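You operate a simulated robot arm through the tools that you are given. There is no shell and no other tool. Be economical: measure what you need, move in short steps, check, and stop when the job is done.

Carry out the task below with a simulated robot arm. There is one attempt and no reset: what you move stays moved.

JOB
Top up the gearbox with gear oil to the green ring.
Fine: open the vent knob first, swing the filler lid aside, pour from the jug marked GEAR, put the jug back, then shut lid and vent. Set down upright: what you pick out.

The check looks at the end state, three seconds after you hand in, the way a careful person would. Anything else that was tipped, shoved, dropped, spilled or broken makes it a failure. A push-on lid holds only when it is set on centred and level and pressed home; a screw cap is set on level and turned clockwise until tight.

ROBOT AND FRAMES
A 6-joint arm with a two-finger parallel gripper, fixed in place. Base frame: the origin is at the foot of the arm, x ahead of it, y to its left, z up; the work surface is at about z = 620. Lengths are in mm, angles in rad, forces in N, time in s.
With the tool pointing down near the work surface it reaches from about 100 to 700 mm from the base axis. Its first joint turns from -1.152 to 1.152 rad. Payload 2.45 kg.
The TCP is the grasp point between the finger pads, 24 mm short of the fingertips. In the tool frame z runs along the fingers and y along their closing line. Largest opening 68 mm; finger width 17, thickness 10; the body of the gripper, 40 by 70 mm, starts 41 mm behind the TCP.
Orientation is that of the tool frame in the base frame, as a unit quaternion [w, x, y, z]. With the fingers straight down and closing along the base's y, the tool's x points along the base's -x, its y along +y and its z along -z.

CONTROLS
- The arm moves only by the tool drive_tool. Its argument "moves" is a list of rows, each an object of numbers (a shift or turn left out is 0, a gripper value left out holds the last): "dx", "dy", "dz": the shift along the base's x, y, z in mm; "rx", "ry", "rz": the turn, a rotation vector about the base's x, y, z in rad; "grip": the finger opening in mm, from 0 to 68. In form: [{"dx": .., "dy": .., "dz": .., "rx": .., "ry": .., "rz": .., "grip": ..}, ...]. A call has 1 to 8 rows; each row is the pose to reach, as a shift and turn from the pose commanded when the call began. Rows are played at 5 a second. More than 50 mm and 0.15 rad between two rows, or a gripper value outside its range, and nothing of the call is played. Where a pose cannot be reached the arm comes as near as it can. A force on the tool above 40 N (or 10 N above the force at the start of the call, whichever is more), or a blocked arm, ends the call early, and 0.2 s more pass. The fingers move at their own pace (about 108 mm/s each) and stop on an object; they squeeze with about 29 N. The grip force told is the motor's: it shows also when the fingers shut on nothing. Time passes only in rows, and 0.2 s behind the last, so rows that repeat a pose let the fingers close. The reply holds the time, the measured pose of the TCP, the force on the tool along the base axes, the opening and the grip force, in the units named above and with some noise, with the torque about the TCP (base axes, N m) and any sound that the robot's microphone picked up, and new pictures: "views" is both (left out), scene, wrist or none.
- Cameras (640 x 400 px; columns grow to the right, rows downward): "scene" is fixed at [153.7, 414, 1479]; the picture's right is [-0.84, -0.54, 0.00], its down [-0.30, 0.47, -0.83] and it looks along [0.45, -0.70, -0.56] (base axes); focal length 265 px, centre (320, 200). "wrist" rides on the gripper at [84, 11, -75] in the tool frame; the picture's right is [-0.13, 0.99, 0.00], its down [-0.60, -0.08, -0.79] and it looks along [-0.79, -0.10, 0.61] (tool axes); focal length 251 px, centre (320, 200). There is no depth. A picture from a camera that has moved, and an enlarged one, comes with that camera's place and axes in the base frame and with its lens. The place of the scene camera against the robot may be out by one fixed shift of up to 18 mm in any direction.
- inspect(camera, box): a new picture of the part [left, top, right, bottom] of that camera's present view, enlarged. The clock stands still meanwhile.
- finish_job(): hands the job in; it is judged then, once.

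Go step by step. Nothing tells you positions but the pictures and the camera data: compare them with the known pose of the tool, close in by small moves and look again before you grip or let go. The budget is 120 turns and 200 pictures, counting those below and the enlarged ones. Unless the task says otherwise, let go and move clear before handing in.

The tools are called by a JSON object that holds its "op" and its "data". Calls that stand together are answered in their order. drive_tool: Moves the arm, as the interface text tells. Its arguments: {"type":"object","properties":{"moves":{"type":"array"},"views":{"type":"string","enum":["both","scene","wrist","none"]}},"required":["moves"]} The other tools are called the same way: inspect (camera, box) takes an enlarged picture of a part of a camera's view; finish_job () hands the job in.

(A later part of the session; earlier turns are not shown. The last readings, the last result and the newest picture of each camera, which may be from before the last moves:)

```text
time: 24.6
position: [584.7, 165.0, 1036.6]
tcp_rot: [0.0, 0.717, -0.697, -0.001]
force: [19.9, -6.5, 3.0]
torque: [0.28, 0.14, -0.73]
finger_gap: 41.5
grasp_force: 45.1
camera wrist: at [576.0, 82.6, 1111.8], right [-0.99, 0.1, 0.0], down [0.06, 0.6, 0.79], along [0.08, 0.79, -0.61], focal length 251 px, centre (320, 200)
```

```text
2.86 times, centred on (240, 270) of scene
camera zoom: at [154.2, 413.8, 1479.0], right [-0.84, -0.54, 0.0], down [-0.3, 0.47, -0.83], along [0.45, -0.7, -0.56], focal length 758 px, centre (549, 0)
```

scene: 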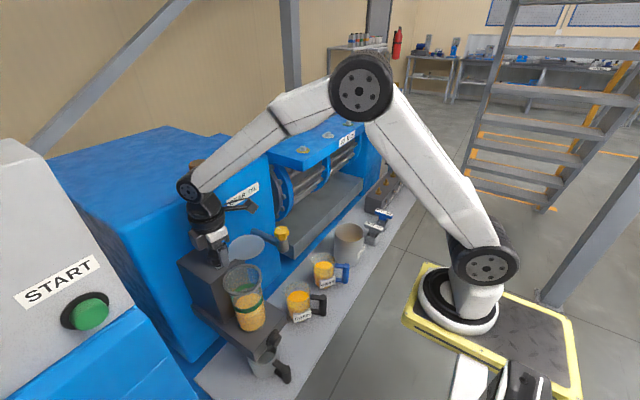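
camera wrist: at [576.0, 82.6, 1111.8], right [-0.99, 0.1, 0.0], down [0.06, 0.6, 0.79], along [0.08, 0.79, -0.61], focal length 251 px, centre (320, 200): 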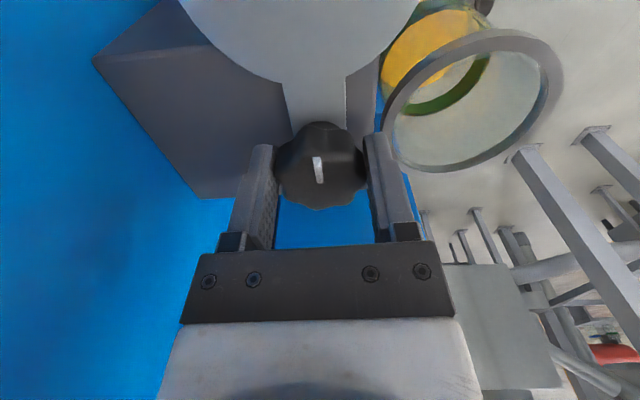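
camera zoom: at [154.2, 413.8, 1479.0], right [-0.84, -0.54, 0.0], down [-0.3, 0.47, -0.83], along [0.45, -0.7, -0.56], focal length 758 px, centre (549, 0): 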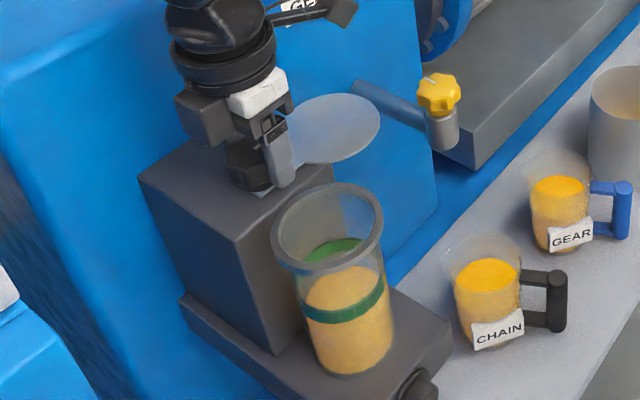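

The lid is at its stop (about 90°) and the glass mouth is open around (507,166,994). I'll release, lift, and go look at the GEAR jug.

{"op": "drive_tool", "data": {"moves": [{"rz": -0.06}, {"rz": -0.06, "grip": 68}, {"rz": -0.06, "grip": 68}, {"rz": -0.06, "dz": 40}, {"rz": -0.1, "dz": 85}, {"rz": -0.24, "dx": -25, "dy": -35, "dz": 85}, {"rz": -0.38, "dx": -50, "dy": -70, "dz": 85}, {"rz": -0.52, "dx": -75, "dy": -105, "dz": 85}], "views": "none"}}

{"op": "drive_tool", "data": {"moves": [{"rz": -0.14, "dx": -15, "dy": -35, "dz": 0}, {"rz": -0.28, "dx": -40, "dy": -70, "dz": 0}, {"rz": -0.42, "dx": -65, "dy": -105, "dz": -15}, {"rz": -0.56, "dx": -90, "dy": -140, "dz": -30}, {"rz": -0.7, "dx": -109, "dy": -175, "dz": -60}, {"rz": -0.84, "dx": -109, "dy": -200, "dz": -100}, {"rz": -0.98, "dx": -109, "dy": -220, "dz": -140}, {"rz": -1.08, "dx": -109, "dy": -232, "dz": -180}], "views": "both"}}

```text
time: 26.4
position: [509.5, 60.5, 1123.3]
tcp_rot: [0.0, -0.513, 0.858, 0.0]
force: [0.4, -0.9, 0.1]
torque: [0.01, -0.01, 0.04]
finger_gap: 67.9
grasp_force: 0.1
```

```text
time: 28.2
position: [402.0, -170.4, 941.8]
tcp_rot: [0.001, 0.002, 1.0, 0.0]
force: [0.3, 0.2, -0.1]
torque: [-0.03, -0.02, 0.0]
finger_gap: 68.2
grasp_force: 0.0
camera wrist: at [317.3, -158.0, 1016.6], right [0.13, 0.99, 0.0], down [0.6, -0.08, 0.79], along [0.79, -0.1, -0.61], focal length 251 px, centre (320, 200)
```

scene: 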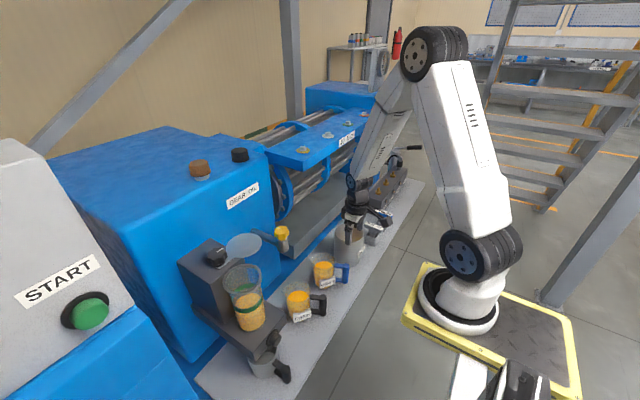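
wrist: 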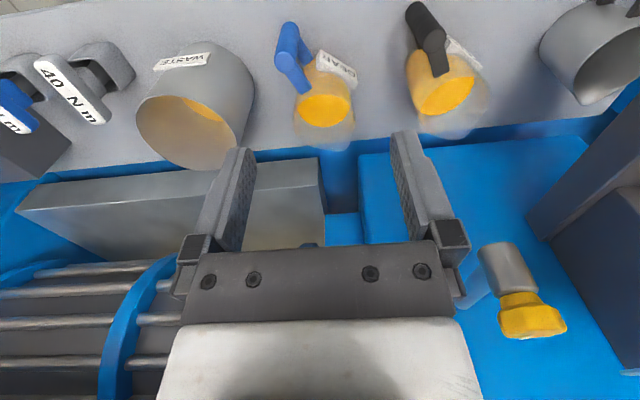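

The GEAR jug's oil surface is near (506,-174,709), with a blue handle on its -x side. I'll zoom in for its geometry.

{"op": "inspect", "data": {"camera": "wrist", "box": [250, 0, 400, 160]}}

{"op": "inspect", "data": {"camera": "scene", "box": [280, 235, 370, 330]}}

```text
2.50 times, centred on (325, 80) of wrist
camera zoom: at [317.3, -158.0, 1016.6], right [0.13, 0.99, 0.0], down [0.6, -0.08, 0.79], along [0.79, -0.1, -0.61], focal length 629 px, centre (308, 500)
```

zoom: 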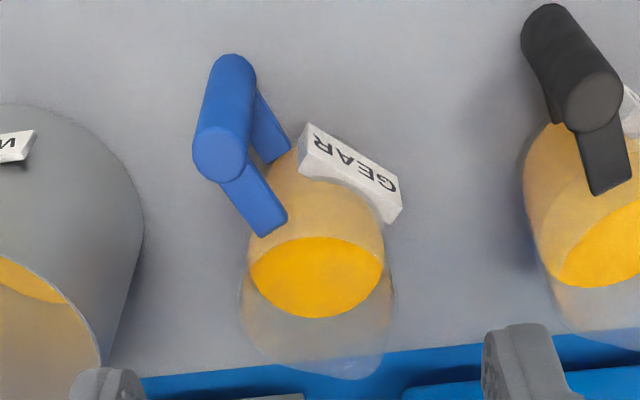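

```text
4.21 times, centred on (325, 282) of scene
camera zoom: at [153.7, 414.0, 1479.0], right [-0.84, -0.54, 0.0], down [-0.3, 0.47, -0.83], along [0.45, -0.7, -0.56], focal length 1118 px, centre (299, -147)
```

zoom: 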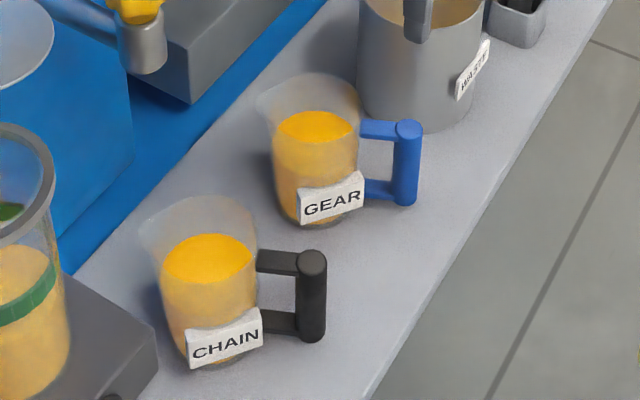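

The handle bar is vertical, about 27 mm thick, near (427,-207) and spans z≈650–750. I'll pitch the tool to point forward and down (about 35° below horizontal) behind it.

{"op": "drive_tool", "data": {"moves": [{"ry": -0.137, "dx": -6, "dy": -9, "dz": -5}, {"ry": -0.274, "dx": -12, "dy": -18, "dz": -15}, {"ry": -0.411, "dx": -18, "dy": -27, "dz": -30}, {"ry": -0.548, "dx": -24, "dy": -36, "dz": -45}, {"ry": -0.685, "dx": -30, "dy": -45, "dz": -60}, {"ry": -0.822, "dx": -36, "dy": -54, "dz": -80}, {"ry": -0.96, "dx": -42, "dy": -63, "dz": -100}], "views": "none"}}

{"op": "drive_tool", "data": {"moves": [{"rz": 0.12}, {"rz": 0.24, "dz": -20}, {"rz": 0.37, "dz": -40}], "views": "both"}}

```text
time: 29.8
position: [400.3, -290.8, 883.1]
tcp_rot: [0.458, 0.003, 0.889, 0.015]
force: [-0.2, -0.9, 0.8]
torque: [-0.01, -0.02, -0.02]
finger_gap: 67.9
grasp_force: 0.1
out of reach, approached as far as the arm can: row 2, 3, 4, 5, 6, 7
```

```text
time: 30.6
position: [410.8, -282.5, 840.9]
tcp_rot: [0.454, -0.164, 0.872, 0.085]
force: [0.2, 0.3, 0.1]
torque: [0.04, 0.01, -0.01]
finger_gap: 68.0
grasp_force: 0.0
out of reach, approached as far as the arm can: row 1, 2, 3
camera wrist: at [304.2, -310.6, 815.4], right [-0.29, 0.95, 0.1], down [-0.25, -0.18, 0.95], along [0.92, 0.25, 0.3], focal length 251 px, centre (320, 200)
```

scene: 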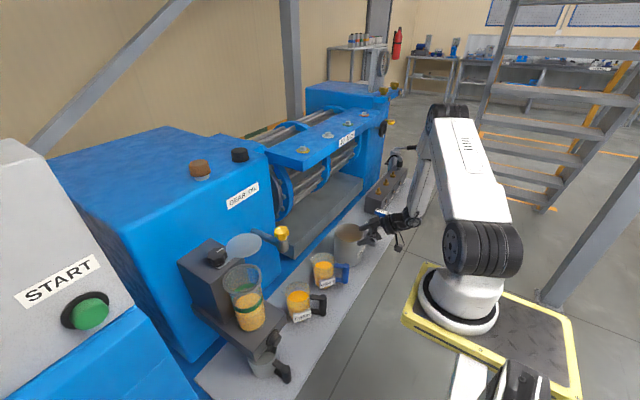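
wrist: 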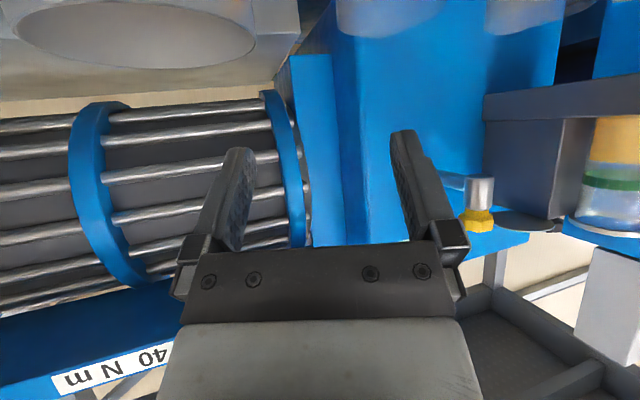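

The arm can't pitch that far so close in, so I'll use a milder tilt and find what's reachable near the handle.

{"op": "drive_tool", "data": {"moves": [{"rx": -0.05, "ry": 0.13, "dy": 20}, {"rx": -0.1, "ry": 0.26, "dy": 40}, {"rx": -0.14, "ry": 0.36, "dy": 60}], "views": "none"}}

```text
time: 31.4
position: [410.9, -221.7, 841.8]
tcp_rot: [0.278, -0.176, 0.943, 0.052]
force: [0.5, 0.5, 0.6]
torque: [0.0, -0.02, -0.03]
finger_gap: 68.1
grasp_force: 0.0
```

That is reachable (tilt about 33°). I'll see how much more tilt is possible here.

{"op": "drive_tool", "data": {"moves": [{"rx": -0.0, "ry": 0.0, "dz": -30}, {"rx": 0.045, "ry": -0.12, "dz": -40}, {"rx": 0.09, "ry": -0.24, "dz": -40}], "views": "wrist"}}

```text
time: 32.2
position: [427.8, -247.5, 812.8]
tcp_rot: [0.394, -0.168, 0.9, 0.08]
force: [0.6, -0.3, 0.2]
torque: [-0.03, -0.01, 0.0]
finger_gap: 68.1
grasp_force: 0.0
out of reach, approached as far as the arm can: row 2, 3
camera wrist: at [318.8, -277.6, 801.8], right [-0.28, 0.95, 0.11], down [-0.13, -0.15, 0.98], along [0.95, 0.26, 0.17], focal length 251 px, centre (320, 200)
```

wrist: 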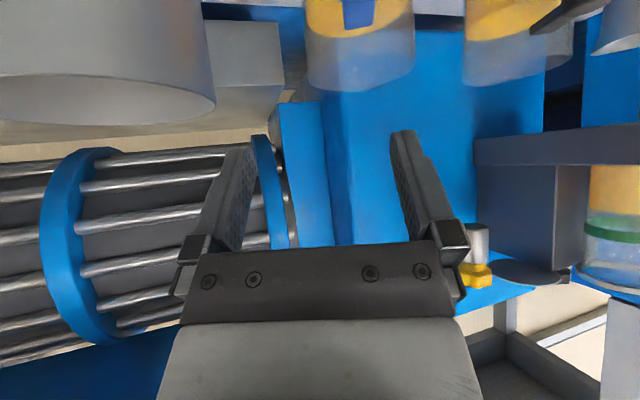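

Tilt tops out at around 0.6 rad here, so I'll grip at about 0.5. Before committing, I'll test with empty fingers whether the pour pose by the glass is reachable.

{"op": "drive_tool", "data": {"moves": [{"rx": -0.04, "ry": 0.1, "dz": 40, "dx": -5}, {"rx": -0.08, "ry": 0.2, "dz": 80, "dx": -10, "dy": 10}, {"rx": -0.12, "ry": 0.3, "dz": 120, "dx": -15, "dy": 20}, {"rx": -0.16, "ry": 0.4, "dz": 160, "dx": -20, "dy": 40}, {"rx": -0.2, "ry": 0.5, "dz": 200, "dx": -25, "dy": 60}, {"rx": -0.24, "ry": 0.6, "dz": 235, "dx": -30, "dy": 80}, {"rx": -0.28, "ry": 0.72, "dz": 270, "dx": -35, "dy": 100}, {"rx": -0.31, "ry": 0.8, "dz": 300, "dx": -40, "dy": 120}], "views": "none"}}

{"op": "drive_tool", "data": {"moves": [{"dy": 45}, {"dy": 90}, {"dy": 135}, {"dy": 180}, {"dy": 210, "dx": -10, "rx": -0.05, "ry": 0.13}, {"dy": 245, "dx": -15, "rx": -0.1, "ry": 0.26}], "views": "none"}}

{"op": "drive_tool", "data": {"moves": [{"rx": -0.05, "ry": 0.13}, {"rx": -0.1, "ry": 0.26}, {"rx": -0.15, "ry": 0.38}], "views": "scene"}}

```text
time: 34.0
position: [385.3, -128.2, 1109.7]
tcp_rot: [-0.015, -0.184, 0.983, -0.005]
force: [-1.3, 0.5, -0.4]
torque: [0.02, -0.01, 0.01]
finger_gap: 67.9
grasp_force: 0.0
```

```text
time: 35.4
position: [369.2, 119.3, 1112.9]
tcp_rot: [-0.151, -0.183, 0.971, -0.029]
force: [-0.1, -0.4, 0.3]
torque: [-0.04, 0.0, -0.03]
finger_gap: 67.8
grasp_force: 0.1
```

```text
time: 36.2
position: [373.3, 115.9, 1111.3]
tcp_rot: [-0.344, -0.174, 0.92, -0.066]
force: [0.9, -0.6, -0.6]
torque: [-0.04, 0.03, -0.02]
finger_gap: 68.1
grasp_force: 0.0
```

scene: 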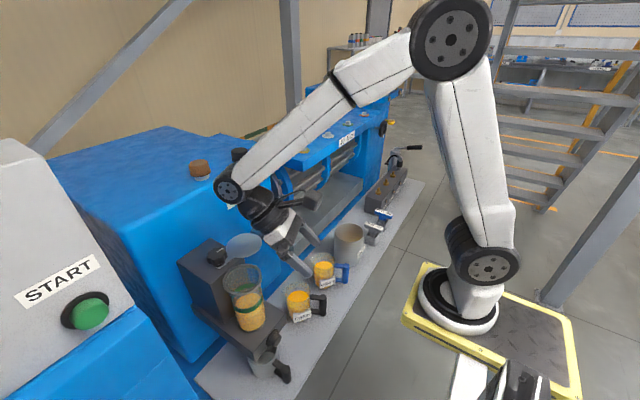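

The pour pose with tilt -0.71 is reachable. Checking a bit beyond for margin.

{"op": "drive_tool", "data": {"moves": [{"rx": -0.05, "ry": 0.13}, {"rx": -0.1, "ry": 0.26}, {"rx": -0.15, "ry": 0.38}], "views": "none"}}

```text
time: 37.0
position: [373.7, 116.7, 1112.2]
tcp_rot: [-0.523, -0.156, 0.832, -0.099]
force: [1.0, 0.3, -0.2]
torque: [-0.02, -0.01, 0.0]
finger_gap: 68.1
grasp_force: 0.0
```

There is plenty of margin (-1.1 reachable). I'll return to the jug with a modest 0.3 tilt so the pads lie along the bar.

{"op": "drive_tool", "data": {"moves": [{"rx": 0.05, "ry": -0.13, "dy": -30}, {"rx": 0.1, "ry": -0.26, "dy": -60}, {"rx": 0.15, "ry": -0.39, "dy": -90}, {"rx": 0.2, "ry": -0.52, "dy": -120}, {"rx": 0.25, "ry": -0.65, "dy": -150}, {"rx": 0.3, "ry": -0.78, "dy": -180}, {"rx": 0.35, "ry": -0.91, "dy": -210}, {"rx": 0.4, "ry": -1.04, "dy": -240}], "views": "none"}}

{"op": "drive_tool", "data": {"moves": [{"rx": 0.04, "ry": -0.1, "dy": -20, "dz": -35}, {"rx": 0.08, "ry": -0.2, "dx": 5, "dy": -40, "dz": -70}, {"rx": 0.1, "ry": -0.26, "dx": 10, "dy": -55, "dz": -110}, {"rx": 0.1, "ry": -0.26, "dx": 15, "dy": -70, "dz": -150}, {"rx": 0.1, "ry": -0.26, "dx": 20, "dy": -80, "dz": -190}, {"rx": 0.1, "ry": -0.26, "dx": 25, "dy": -94, "dz": -230}, {"rx": 0.1, "ry": -0.26, "dx": 25, "dy": -94, "dz": -265}], "views": "both"}}

```text
time: 38.8
position: [373.2, -125.4, 1110.5]
tcp_rot: [-0.003, -0.183, 0.983, -0.005]
force: [-0.5, -0.5, 0.3]
torque: [0.01, -0.01, 0.01]
finger_gap: 68.0
grasp_force: 0.0
```

```text
time: 40.4
position: [397.7, -217.1, 846.3]
tcp_rot: [0.132, -0.179, 0.975, 0.02]
force: [0.4, 0.2, 0.7]
torque: [0.02, -0.01, 0.03]
finger_gap: 68.0
grasp_force: 0.0
camera wrist: at [299.0, -242.1, 896.4], right [-0.24, 0.97, 0.03], down [0.37, 0.07, 0.93], along [0.9, 0.23, -0.38], focal length 251 px, centre (320, 200)
```

scene: 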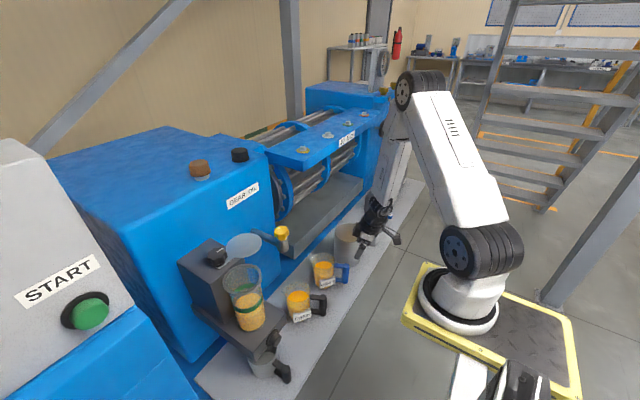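
wrist: 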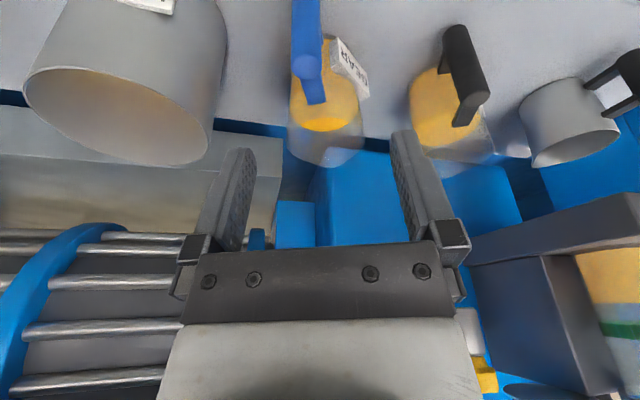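

I'll zoom to fix the handle's position more exactly before descending.

{"op": "inspect", "data": {"camera": "wrist", "box": [240, 0, 400, 180]}}

{"op": "inspect", "data": {"camera": "scene", "box": [300, 190, 420, 310]}}

```text
2.22 times, centred on (320, 90) of wrist
camera zoom: at [299.0, -242.1, 896.4], right [-0.24, 0.97, 0.03], down [0.37, 0.07, 0.93], along [0.9, 0.23, -0.38], focal length 559 px, centre (320, 444)
```

zoom: 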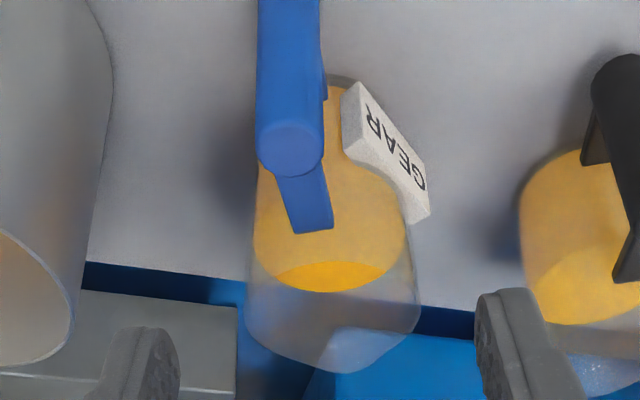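

```text
3.33 times, centred on (360, 250) of scene
camera zoom: at [153.7, 414.0, 1479.0], right [-0.84, -0.54, 0.0], down [-0.3, 0.47, -0.83], along [0.45, -0.7, -0.56], focal length 885 px, centre (187, 33)
```

zoom: 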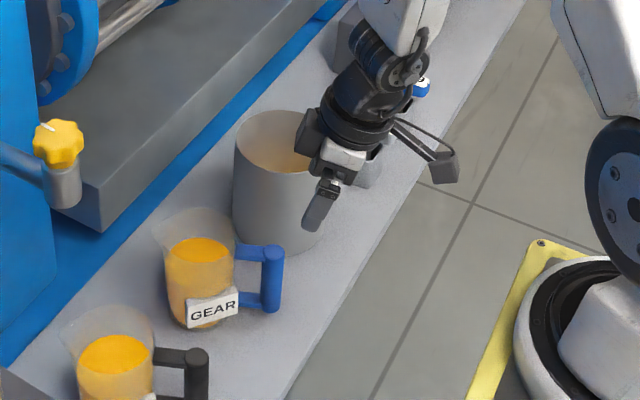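

The bar top is now at (442,-213,718), agreeing to 1 mm between two wrist views, with the jug centre at (513,-178). I'll move to a standoff just above the bar.

{"op": "drive_tool", "data": {"moves": [{"dx": 8, "dy": -2, "dz": -30, "rz": 0.04}, {"dx": 16, "dy": -4, "dz": -60, "rz": 0.09}, {"dx": 23, "dy": -6, "dz": -80, "rz": 0.09}], "views": "wrist"}}

{"op": "inspect", "data": {"camera": "scene", "box": [300, 210, 400, 310]}}

```text
time: 41.2
position: [420.5, -224.4, 765.8]
tcp_rot: [0.132, -0.226, 0.965, 0.027]
force: [-0.9, 0.7, -0.3]
torque: [0.01, -0.02, 0.0]
finger_gap: 68.1
grasp_force: 0.1
camera wrist: at [323.9, -257.1, 817.3], right [-0.33, 0.95, 0.03], down [0.36, 0.1, 0.93], along [0.87, 0.31, -0.38], focal length 251 px, centre (320, 200)
```

wrist: 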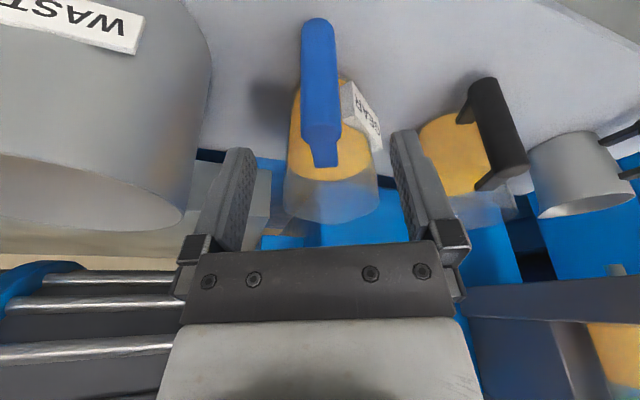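

```text
4.00 times, centred on (350, 260) of scene
camera zoom: at [153.7, 414.0, 1479.0], right [-0.84, -0.54, 0.0], down [-0.3, 0.47, -0.83], along [0.45, -0.7, -0.56], focal length 1062 px, centre (200, -40)
```

zoom: 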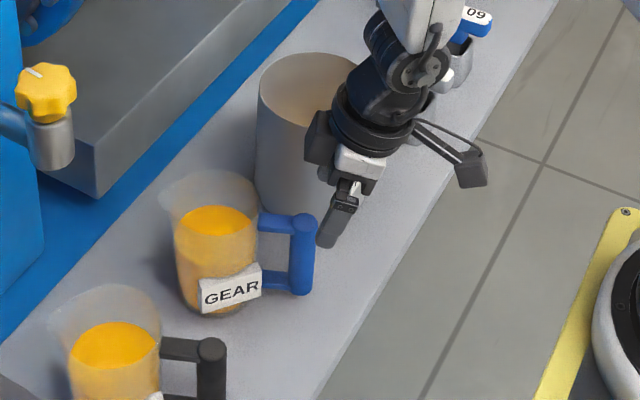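

The bar is centred between the fingers and the pose check matches (441.5,-213.3,718). I'll slide down along the tool axis and then close.

{"op": "drive_tool", "data": {"moves": [{"dx": 7, "dy": 3.5, "dz": -25}, {"dx": 14, "dy": 7, "dz": -50}, {"dx": 21, "dy": 10.5, "dz": -76}], "views": "wrist"}}

{"op": "inspect", "data": {"camera": "scene", "box": [300, 210, 400, 310]}}

```text
time: 42.0
position: [441.1, -212.5, 691.7]
tcp_rot: [0.132, -0.224, 0.965, 0.027]
force: [0.4, -0.4, -0.6]
torque: [0.0, 0.01, 0.0]
finger_gap: 68.2
grasp_force: 0.1
camera wrist: at [344.6, -245.7, 741.5], right [-0.33, 0.95, 0.03], down [0.36, 0.1, 0.93], along [0.87, 0.31, -0.38], focal length 251 px, centre (320, 200)
```

wrist: 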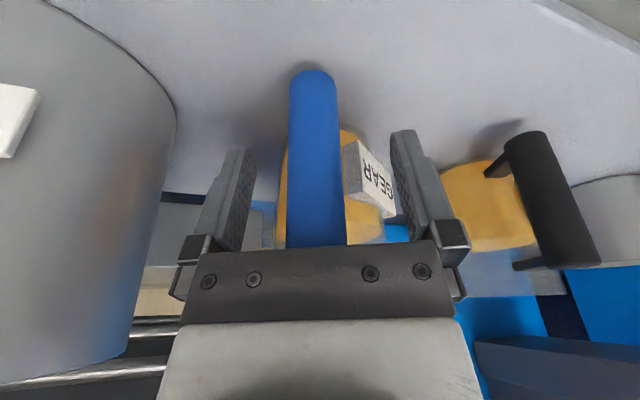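

```text
4.00 times, centred on (350, 260) of scene
camera zoom: at [153.7, 414.0, 1479.0], right [-0.84, -0.54, 0.0], down [-0.3, 0.47, -0.83], along [0.45, -0.7, -0.56], focal length 1062 px, centre (200, -40)
```

zoom: 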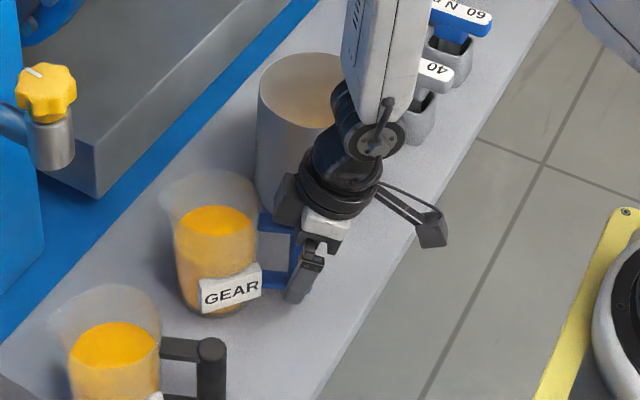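

The fingers straddle the bar properly. Closing.

{"op": "drive_tool", "data": {"moves": [{"grip": 34}, {"grip": 34}, {"grip": 10}, {"grip": 10}, {"grip": 10}], "views": "wrist"}}

```text
time: 43.2
position: [441.8, -213.7, 691.5]
tcp_rot: [0.132, -0.224, 0.965, 0.028]
force: [-0.6, -0.8, 1.3]
torque: [0.18, -0.01, -0.02]
finger_gap: 24.1
grasp_force: 29.6
camera wrist: at [344.6, -246.0, 741.9], right [-0.32, 0.95, 0.03], down [0.36, 0.1, 0.93], along [0.87, 0.31, -0.38], focal length 251 px, centre (320, 200)
```

wrist: 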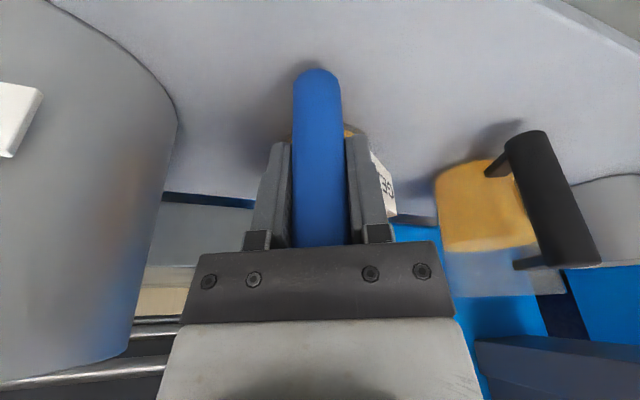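

The bar is gripped cleanly (24 mm). I'll lift slowly and watch for slip.

{"op": "drive_tool", "data": {"moves": [{"dz": 5}, {"dz": 12}, {"dz": 22}, {"dz": 35}, {"dz": 50}], "views": "wrist"}}

{"op": "inspect", "data": {"camera": "scene", "box": [290, 200, 400, 320]}}

```text
time: 44.4
position: [441.5, -211.7, 740.3]
tcp_rot: [0.132, -0.223, 0.965, 0.027]
force: [-0.6, 0.4, -4.7]
torque: [-0.06, 0.24, 0.01]
finger_gap: 23.8
grasp_force: 29.1
camera wrist: at [345.6, -245.4, 791.6], right [-0.33, 0.95, 0.03], down [0.37, 0.1, 0.93], along [0.87, 0.31, -0.38], focal length 251 px, centre (320, 200)
```

wrist: 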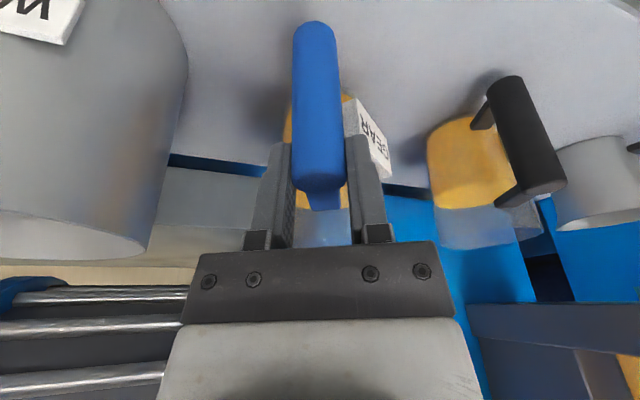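

```text
3.33 times, centred on (345, 260) of scene
camera zoom: at [153.8, 414.0, 1479.0], right [-0.84, -0.54, 0.0], down [-0.3, 0.47, -0.83], along [0.45, -0.7, -0.56], focal length 885 px, centre (237, 0)
```

zoom: 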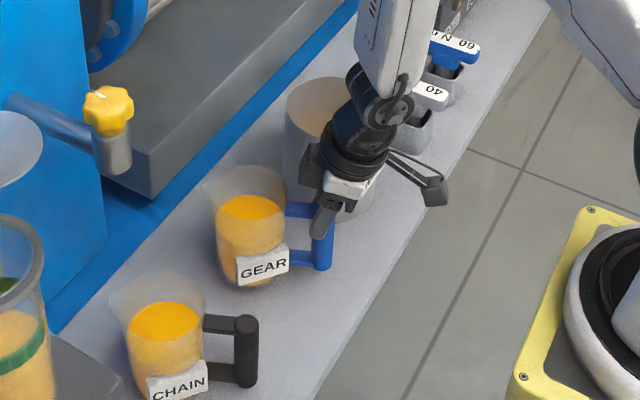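

The jug rose only about 13 mm while the fingers slid up the bar. I'll lower it back gently to regrip lower and better.

{"op": "drive_tool", "data": {"moves": [{"dz": -4}, {"dz": -8}, {"dz": -12}, {"dz": -15}], "views": "wrist"}}

{"op": "inspect", "data": {"camera": "scene", "box": [290, 200, 400, 320]}}

```text
time: 45.4
position: [442.0, -211.5, 725.9]
tcp_rot: [0.132, -0.224, 0.965, 0.026]
force: [-0.1, 0.1, -4.1]
torque: [-0.1, 0.2, -0.02]
finger_gap: 23.8
grasp_force: 29.4
camera wrist: at [346.0, -246.1, 776.2], right [-0.32, 0.95, 0.03], down [0.36, 0.1, 0.93], along [0.87, 0.31, -0.38], focal length 251 px, centre (320, 200)
```

wrist: 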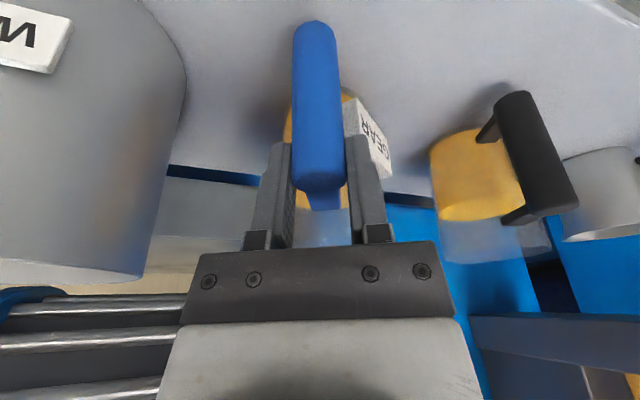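

```text
3.33 times, centred on (345, 260) of scene
camera zoom: at [153.8, 414.0, 1479.0], right [-0.84, -0.54, 0.0], down [-0.3, 0.47, -0.83], along [0.45, -0.7, -0.56], focal length 885 px, centre (237, 0)
```

zoom: 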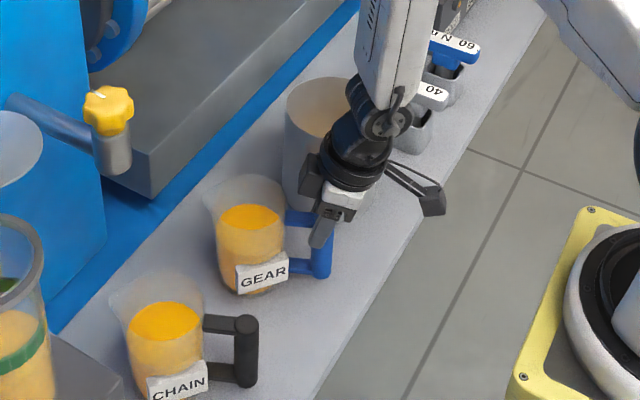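

Now it holds steadily and is nearly down. A few more millimetres to set it on the bench.

{"op": "drive_tool", "data": {"moves": [{"dz": -1}, {"dz": -2}, {"dz": -3}], "views": "none"}}

```text
time: 46.2
position: [442.9, -214.9, 723.2]
tcp_rot: [0.133, -0.223, 0.965, 0.026]
force: [-6.2, -4.4, 24.2]
torque: [0.66, -0.35, -0.04]
finger_gap: 23.5
grasp_force: 29.4
```

It's on the bench (and the grip withstood 24 N). I'll relieve, open, slide down 34 mm along the tool axis and regrip.

{"op": "drive_tool", "data": {"moves": [{"dz": 2}, {"dz": 2, "grip": 50}, {"dz": 2, "grip": 68}, {"dz": 2, "grip": 68}], "views": "wrist"}}

{"op": "inspect", "data": {"camera": "scene", "box": [290, 200, 400, 320]}}

```text
time: 47.2
position: [443.3, -213.8, 724.8]
tcp_rot: [0.132, -0.224, 0.965, 0.028]
force: [1.2, -0.3, 0.1]
torque: [-0.02, 0.03, -0.01]
finger_gap: 68.0
grasp_force: 0.1
camera wrist: at [345.6, -246.6, 774.6], right [-0.32, 0.95, 0.03], down [0.36, 0.1, 0.93], along [0.87, 0.31, -0.38], focal length 251 px, centre (320, 200)
```

wrist: 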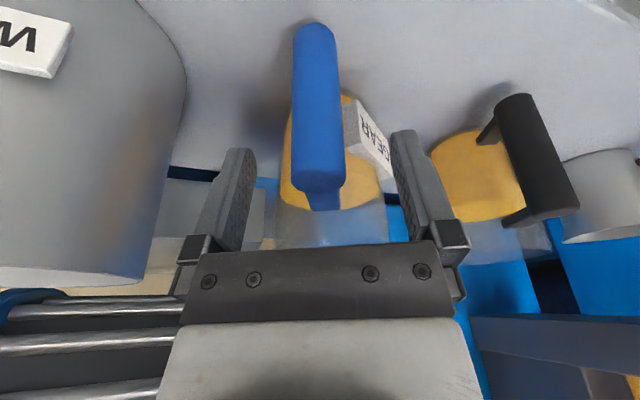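

```text
3.33 times, centred on (345, 260) of scene
camera zoom: at [153.7, 414.0, 1479.0], right [-0.84, -0.54, 0.0], down [-0.3, 0.47, -0.83], along [0.45, -0.7, -0.56], focal length 885 px, centre (237, 0)
```

zoom: 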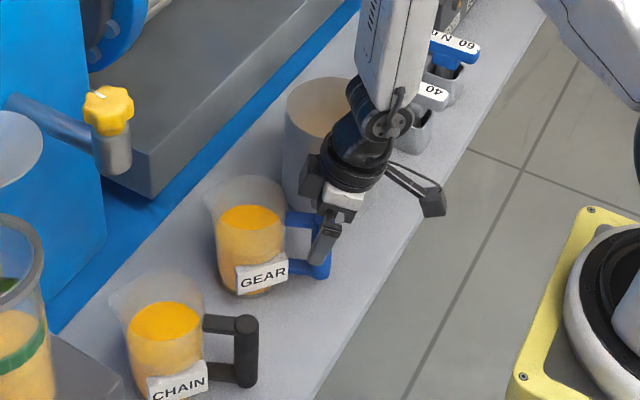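

The bar is unmoved (top z≈720). I'll regrip about 18 mm lower than this and lift in tiny steps, watching the force.

{"op": "drive_tool", "data": {"moves": [{"dx": 2, "dy": 1, "dz": -9}, {"dx": 5, "dy": 2.4, "dz": -18}, {"dx": 5, "dy": 2.4, "dz": -18, "grip": 34}, {"dx": 5, "dy": 2.4, "dz": -18, "grip": 0}, {"dx": 5, "dy": 2.4, "dz": -18, "grip": 0}, {"dx": 5, "dy": 2.4, "dz": -18, "grip": 0}], "views": "wrist"}}

{"op": "drive_tool", "data": {"moves": [{"dz": 1}, {"dz": 2}, {"dz": 4}, {"dz": 6}], "views": "wrist"}}

```text
time: 48.6
position: [446.7, -211.2, 707.6]
tcp_rot: [0.132, -0.224, 0.965, 0.027]
force: [0.1, -1.2, 0.9]
torque: [0.12, 0.02, -0.05]
finger_gap: 23.8
grasp_force: 29.0
camera wrist: at [350.3, -244.2, 757.2], right [-0.32, 0.95, 0.03], down [0.36, 0.1, 0.93], along [0.87, 0.31, -0.38], focal length 251 px, centre (320, 200)
```

wrist: 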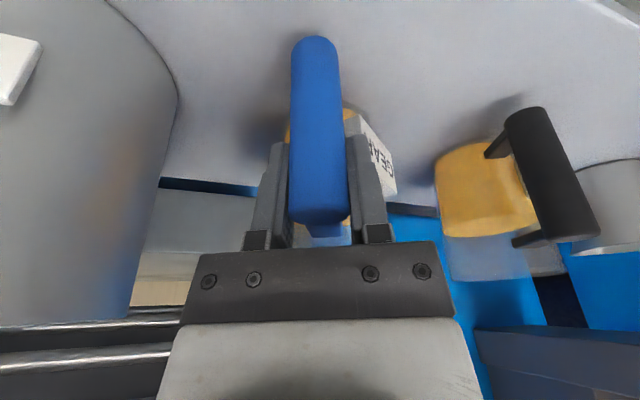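

```text
time: 49.6
position: [446.6, -209.6, 712.4]
tcp_rot: [0.132, -0.226, 0.965, 0.028]
force: [-0.1, 0.8, -4.9]
torque: [-0.06, 0.18, 0.0]
finger_gap: 23.9
grasp_force: 28.4
camera wrist: at [350.5, -243.9, 763.5], right [-0.33, 0.95, 0.03], down [0.36, 0.1, 0.93], along [0.87, 0.31, -0.38], focal length 251 px, centre (320, 200)
```

wrist: 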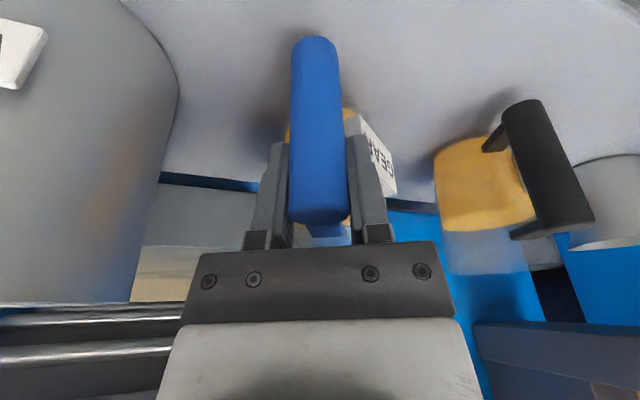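

No slip now (the bar looks the same in the fingers). Continue lifting in gentle steps.

{"op": "drive_tool", "data": {"moves": [{"dz": 5}, {"dz": 11}, {"dz": 18}, {"dz": 26}, {"dz": 34}, {"dz": 42}, {"dz": 48}, {"dz": 52}], "views": "wrist"}}

{"op": "inspect", "data": {"camera": "scene", "box": [290, 200, 400, 320]}}

```text
time: 51.4
position: [447.1, -210.6, 764.4]
tcp_rot: [0.132, -0.224, 0.965, 0.027]
force: [-0.1, 0.3, -4.1]
torque: [-0.11, 0.19, 0.01]
finger_gap: 23.9
grasp_force: 28.3
camera wrist: at [351.4, -244.0, 815.0], right [-0.32, 0.95, 0.03], down [0.36, 0.1, 0.93], along [0.87, 0.31, -0.38], focal length 251 px, centre (320, 200)
```

wrist: 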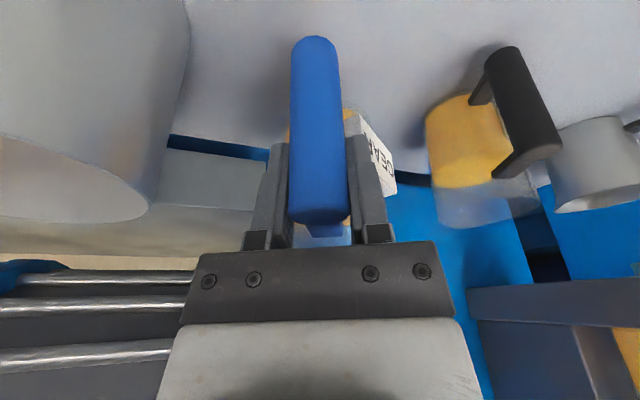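

```text
3.33 times, centred on (345, 260) of scene
camera zoom: at [153.8, 414.0, 1479.0], right [-0.84, -0.54, 0.0], down [-0.3, 0.47, -0.83], along [0.45, -0.7, -0.56], focal length 885 px, centre (237, 0)
```

zoom: 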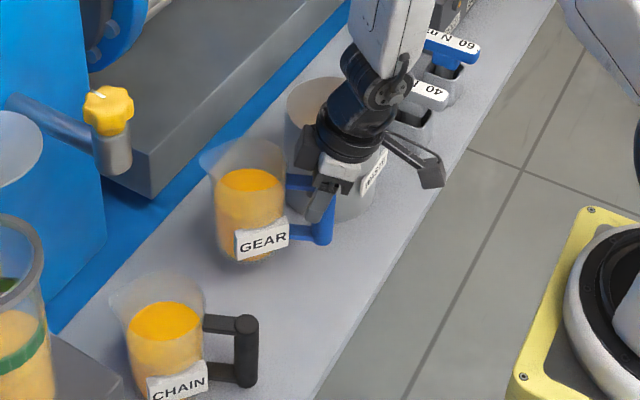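

The jug is held firmly and level, weighing about 0.45 kg. I'll raise it smoothly and keep it level.

{"op": "drive_tool", "data": {"moves": [{"dz": 8}, {"dz": 24}, {"dz": 48}, {"dz": 78, "dx": -3}, {"dz": 108, "dx": -8}, {"dz": 138, "dx": -14}, {"dz": 162, "dx": -18}, {"dz": 175, "dx": -20}], "views": "wrist"}}

```text
time: 53.2
position: [427.1, -209.6, 938.7]
tcp_rot: [0.133, -0.223, 0.965, 0.027]
force: [0.6, 0.5, -4.5]
torque: [-0.11, 0.19, 0.02]
finger_gap: 23.6
grasp_force: 29.1
camera wrist: at [330.5, -244.2, 988.9], right [-0.32, 0.95, 0.03], down [0.37, 0.1, 0.93], along [0.87, 0.31, -0.38], focal length 251 px, centre (320, 200)
```

wrist: 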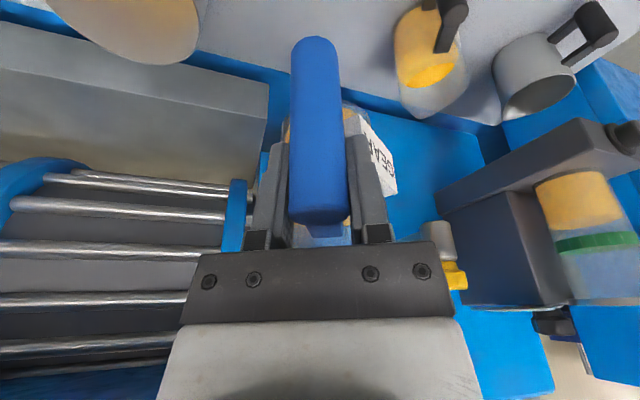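

Still held. Up further, then across toward the glass.

{"op": "drive_tool", "data": {"moves": [{"dz": 10}, {"dz": 32, "dx": -3}, {"dz": 60, "dx": -8, "dy": 5}, {"dz": 90, "dx": -15, "dy": 15}, {"dz": 120, "dx": -25, "dy": 30}, {"dz": 150, "dx": -35, "dy": 50}, {"dz": 178, "dx": -45, "dy": 72}, {"dz": 200, "dx": -55, "dy": 95}], "views": "none"}}

{"op": "drive_tool", "data": {"moves": [{"dy": 28, "dx": -3}, {"dy": 58, "dx": -6}, {"dy": 88, "dx": -9}, {"dy": 118, "dx": -12}, {"dy": 146, "dx": -16}, {"dy": 170, "dx": -20}, {"dy": 190, "dx": -22}, {"dy": 200, "dx": -24}], "views": "both"}}

```text
time: 55.0
position: [372.4, -115.0, 1140.1]
tcp_rot: [0.131, -0.224, 0.965, 0.026]
force: [0.3, 0.2, -5.2]
torque: [-0.07, 0.19, -0.02]
finger_gap: 23.8
grasp_force: 28.9
```

```text
time: 56.8
position: [369.5, 88.7, 1126.5]
tcp_rot: [0.132, -0.224, 0.965, 0.027]
force: [0.8, 0.1, -4.9]
torque: [-0.12, 0.19, 0.01]
finger_gap: 23.7
grasp_force: 29.0
out of reach, approached as far as the arm can: row 2, 3, 4, 5, 6, 7, 8
camera wrist: at [273.9, 55.3, 1176.3], right [-0.32, 0.95, 0.03], down [0.36, 0.1, 0.93], along [0.87, 0.31, -0.38], focal length 251 px, centre (320, 200)
```

scene: 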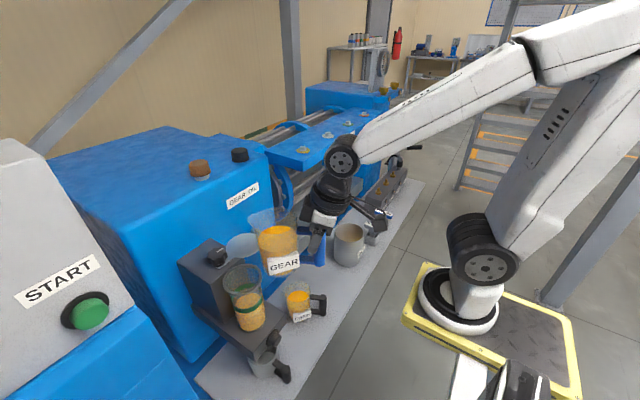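
wrist: 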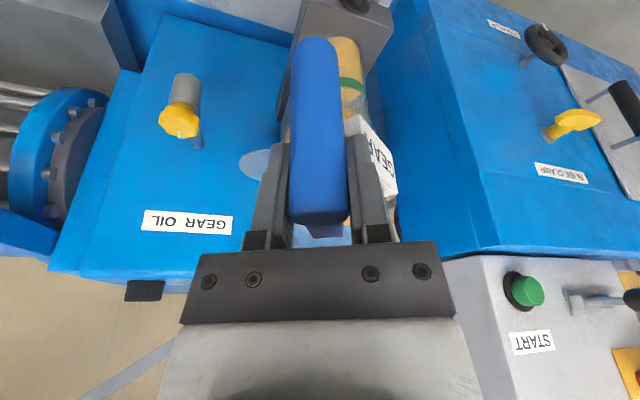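

The jug is level at (370,89,1126), near the glass. I'll tilt it 25° in place, short of pouring, and look.

{"op": "drive_tool", "data": {"moves": [{"rx": -0.031, "ry": 0.063}, {"rx": -0.075, "ry": 0.152}, {"rx": -0.12, "ry": 0.242}, {"rx": -0.164, "ry": 0.331}, {"rx": -0.194, "ry": 0.391}], "views": "both"}}

{"op": "inspect", "data": {"camera": "scene", "box": [200, 180, 340, 340]}}

```text
time: 58.0
position: [370.8, 88.1, 1126.6]
tcp_rot: [-0.081, -0.227, 0.97, -0.024]
force: [0.4, 0.5, -4.5]
torque: [-0.04, 0.12, 0.0]
finger_gap: 23.5
grasp_force: 28.7
camera wrist: at [301.8, 69.1, 1215.0], right [-0.33, 0.95, -0.03], down [0.69, 0.26, 0.68], along [0.65, 0.2, -0.73], focal length 251 px, centre (320, 200)
```

scene: 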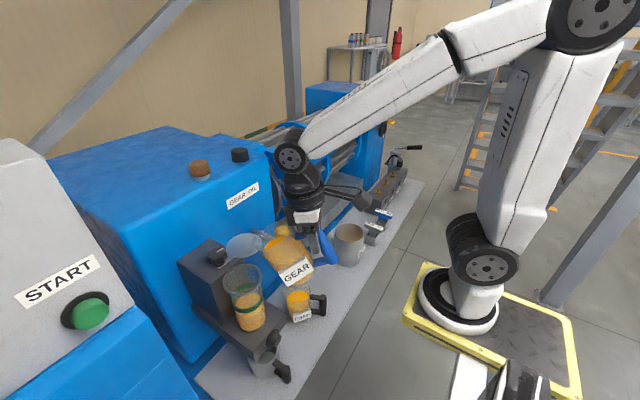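
wrist: 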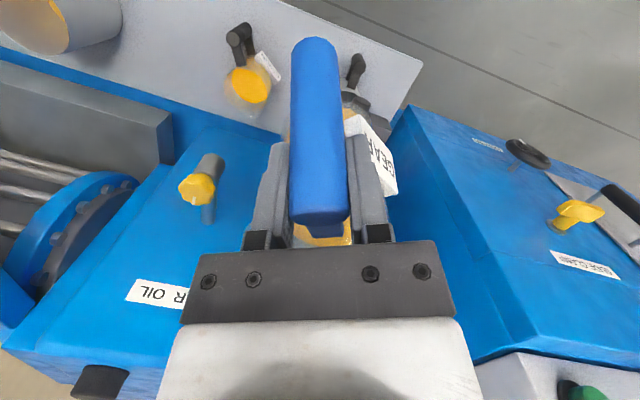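

```text
2.50 times, centred on (270, 260) of scene
camera zoom: at [153.8, 414.1, 1479.0], right [-0.84, -0.54, 0.0], down [-0.3, 0.47, -0.83], along [0.45, -0.7, -0.56], focal length 664 px, centre (445, 50)
```

zoom: 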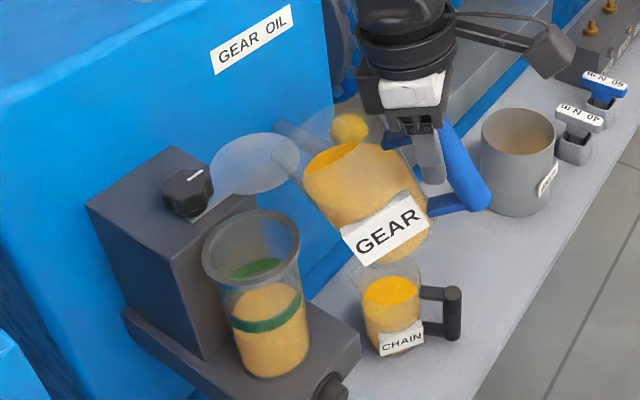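

The prediction for the lip matches the picture to within a few millimetres. Next I'll bring the lip over the mouth, tilting to 35° with the lip at about z 1055.

{"op": "drive_tool", "data": {"moves": [{"dx": 3, "dy": 5, "dz": -8, "rx": -0.015, "ry": 0.03}, {"dx": 6, "dy": 10, "dz": -20, "rx": -0.04, "ry": 0.08}, {"dx": 9, "dy": 14, "dz": -32, "rx": -0.065, "ry": 0.13}, {"dx": 10, "dy": 15, "dz": -37, "rx": -0.077, "ry": 0.156}], "views": "wrist"}}

{"op": "inspect", "data": {"camera": "scene", "box": [200, 200, 320, 340]}}

```text
time: 59.0
position: [380.0, 103.8, 1089.2]
tcp_rot: [-0.164, -0.224, 0.96, -0.043]
force: [0.3, 0.1, -3.9]
torque: [-0.05, 0.11, 0.02]
finger_gap: 23.9
grasp_force: 28.4
camera wrist: at [325.5, 91.3, 1188.7], right [-0.33, 0.94, -0.05], down [0.78, 0.3, 0.55], along [0.53, 0.14, -0.84], focal length 251 px, centre (320, 200)
```

wrist: 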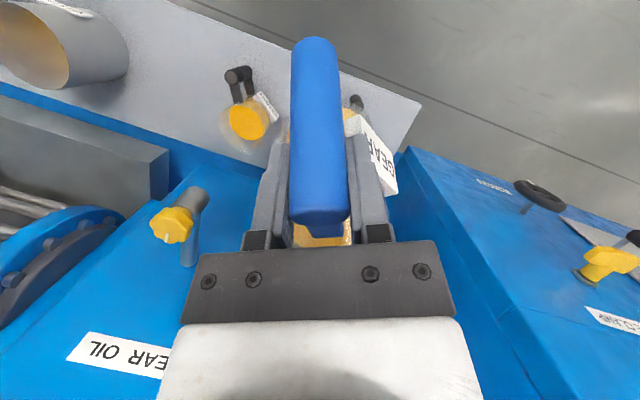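

```text
2.86 times, centred on (260, 270) of scene
camera zoom: at [153.8, 414.1, 1479.0], right [-0.84, -0.54, 0.0], down [-0.3, 0.47, -0.83], along [0.45, -0.7, -0.56], focal length 758 px, centre (491, 0)
```

zoom: 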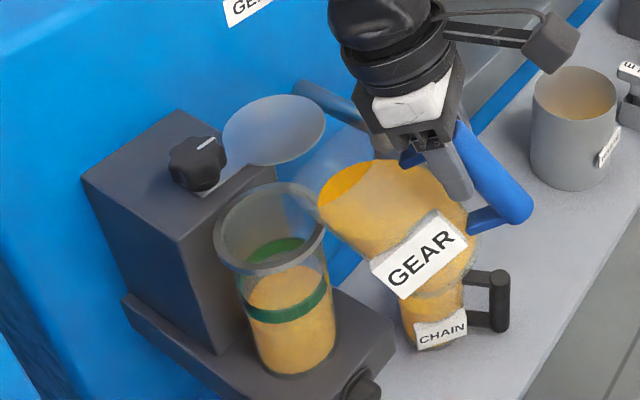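

The lip is over the mouth's near half, no flow yet. I'll tilt to 40° and watch.

{"op": "drive_tool", "data": {"moves": [{"dx": 1, "dy": 0, "dz": -2, "rx": -0.02, "ry": 0.04}, {"dx": 3, "dy": 1, "dz": -4, "rx": -0.039, "ry": 0.078}, {"dx": 3, "dy": 1, "dz": -4, "rx": -0.039, "ry": 0.078}], "views": "none"}}

{"op": "inspect", "data": {"camera": "scene", "box": [210, 220, 310, 340]}}

```text
time: 59.8
position: [382.4, 104.1, 1084.6]
tcp_rot: [-0.206, -0.222, 0.952, -0.052]
force: [0.0, 0.4, -4.5]
torque: [-0.01, 0.03, -0.02]
finger_gap: 24.0
grasp_force: 29.4
```

```text
3.33 times, centred on (260, 280) of scene
camera zoom: at [153.7, 414.1, 1479.0], right [-0.84, -0.54, 0.0], down [-0.3, 0.47, -0.83], along [0.45, -0.7, -0.56], focal length 885 px, centre (520, -67)
```

zoom: 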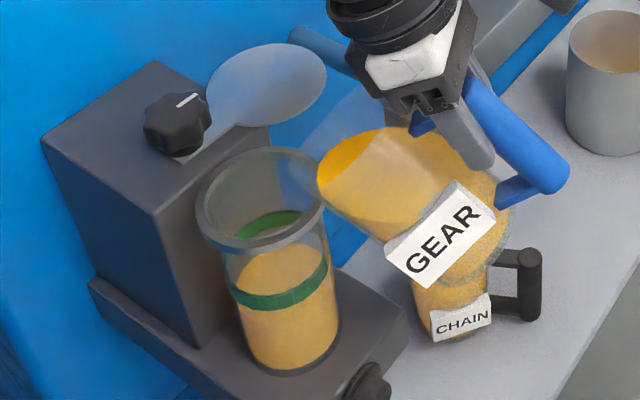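

Close to flowing. On to 45° with the lip held in place.

{"op": "drive_tool", "data": {"moves": [{"dx": 2, "dy": 1, "dz": 3, "rx": -0.02, "ry": 0.04}, {"dx": 4, "dy": 2, "dz": 6, "rx": -0.039, "ry": 0.078}, {"dx": 4, "dy": 2, "dz": 6, "rx": -0.039, "ry": 0.078}], "views": "none"}}

{"op": "inspect", "data": {"camera": "scene", "box": [210, 220, 310, 340]}}

```text
time: 60.6
position: [388.1, 106.2, 1090.1]
tcp_rot: [-0.247, -0.221, 0.942, -0.062]
force: [0.3, -0.9, -4.1]
torque: [-0.02, 0.0, 0.01]
finger_gap: 23.5
grasp_force: 28.9
```

```text
3.33 times, centred on (260, 280) of scene
camera zoom: at [153.7, 414.1, 1479.0], right [-0.84, -0.54, 0.0], down [-0.3, 0.47, -0.83], along [0.45, -0.7, -0.56], focal length 885 px, centre (520, -67)
```

zoom: 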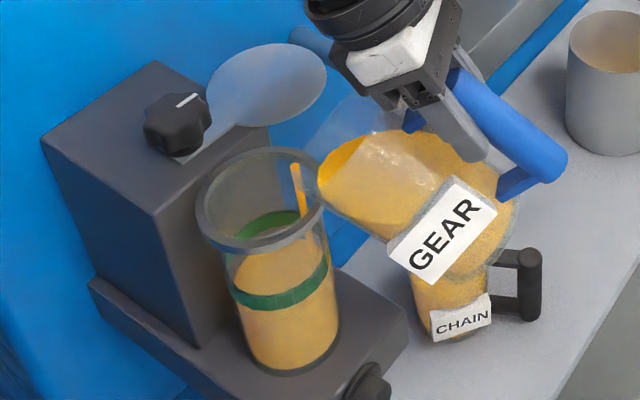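

Oil is streaming into the glass. I'll nudge the lip 6 mm further inward and hold while it flows.

{"op": "drive_tool", "data": {"moves": [{"dx": 3, "dy": 1.5}, {"dx": 6, "dy": 3}, {"dx": 6, "dy": 3}], "views": "none"}}

{"op": "inspect", "data": {"camera": "scene", "box": [210, 220, 310, 340]}}

```text
time: 61.4
position: [393.4, 108.8, 1091.2]
tcp_rot: [-0.248, -0.22, 0.942, -0.062]
force: [0.5, 1.4, -3.9]
torque: [-0.02, 0.06, 0.01]
finger_gap: 23.6
grasp_force: 29.2
```

```text
3.33 times, centred on (260, 280) of scene
camera zoom: at [153.7, 414.1, 1479.0], right [-0.84, -0.54, 0.0], down [-0.3, 0.47, -0.83], along [0.45, -0.7, -0.56], focal length 885 px, centre (520, -67)
```

zoom: 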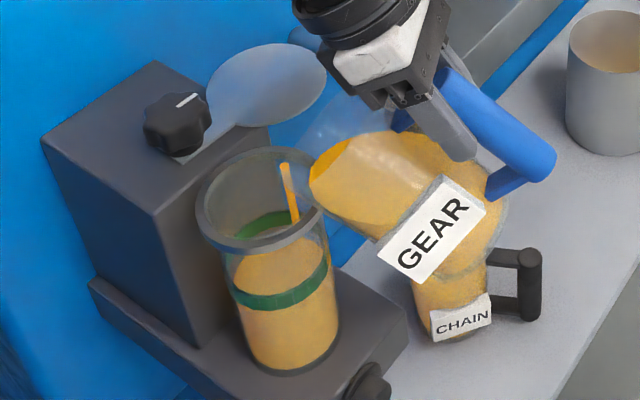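

The stream is well inside. I'll hold and monitor the level.

{"op": "drive_tool", "data": {"moves": [{}, {}, {}, {}, {}], "views": "none"}}

{"op": "inspect", "data": {"camera": "scene", "box": [225, 255, 275, 325]}}

```text
time: 62.6
position: [394.1, 110.5, 1090.9]
tcp_rot: [-0.247, -0.22, 0.942, -0.063]
force: [0.0, -0.3, -3.7]
torque: [-0.03, 0.04, 0.01]
finger_gap: 23.7
grasp_force: 28.7
```

```text
5.71 times, centred on (250, 290) of scene
camera zoom: at [153.7, 414.1, 1479.0], right [-0.84, -0.54, 0.0], down [-0.3, 0.47, -0.83], along [0.45, -0.7, -0.56], focal length 1517 px, centre (720, -314)
```

zoom: 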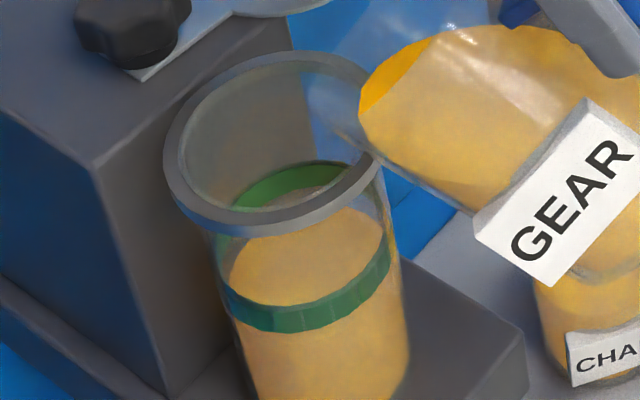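

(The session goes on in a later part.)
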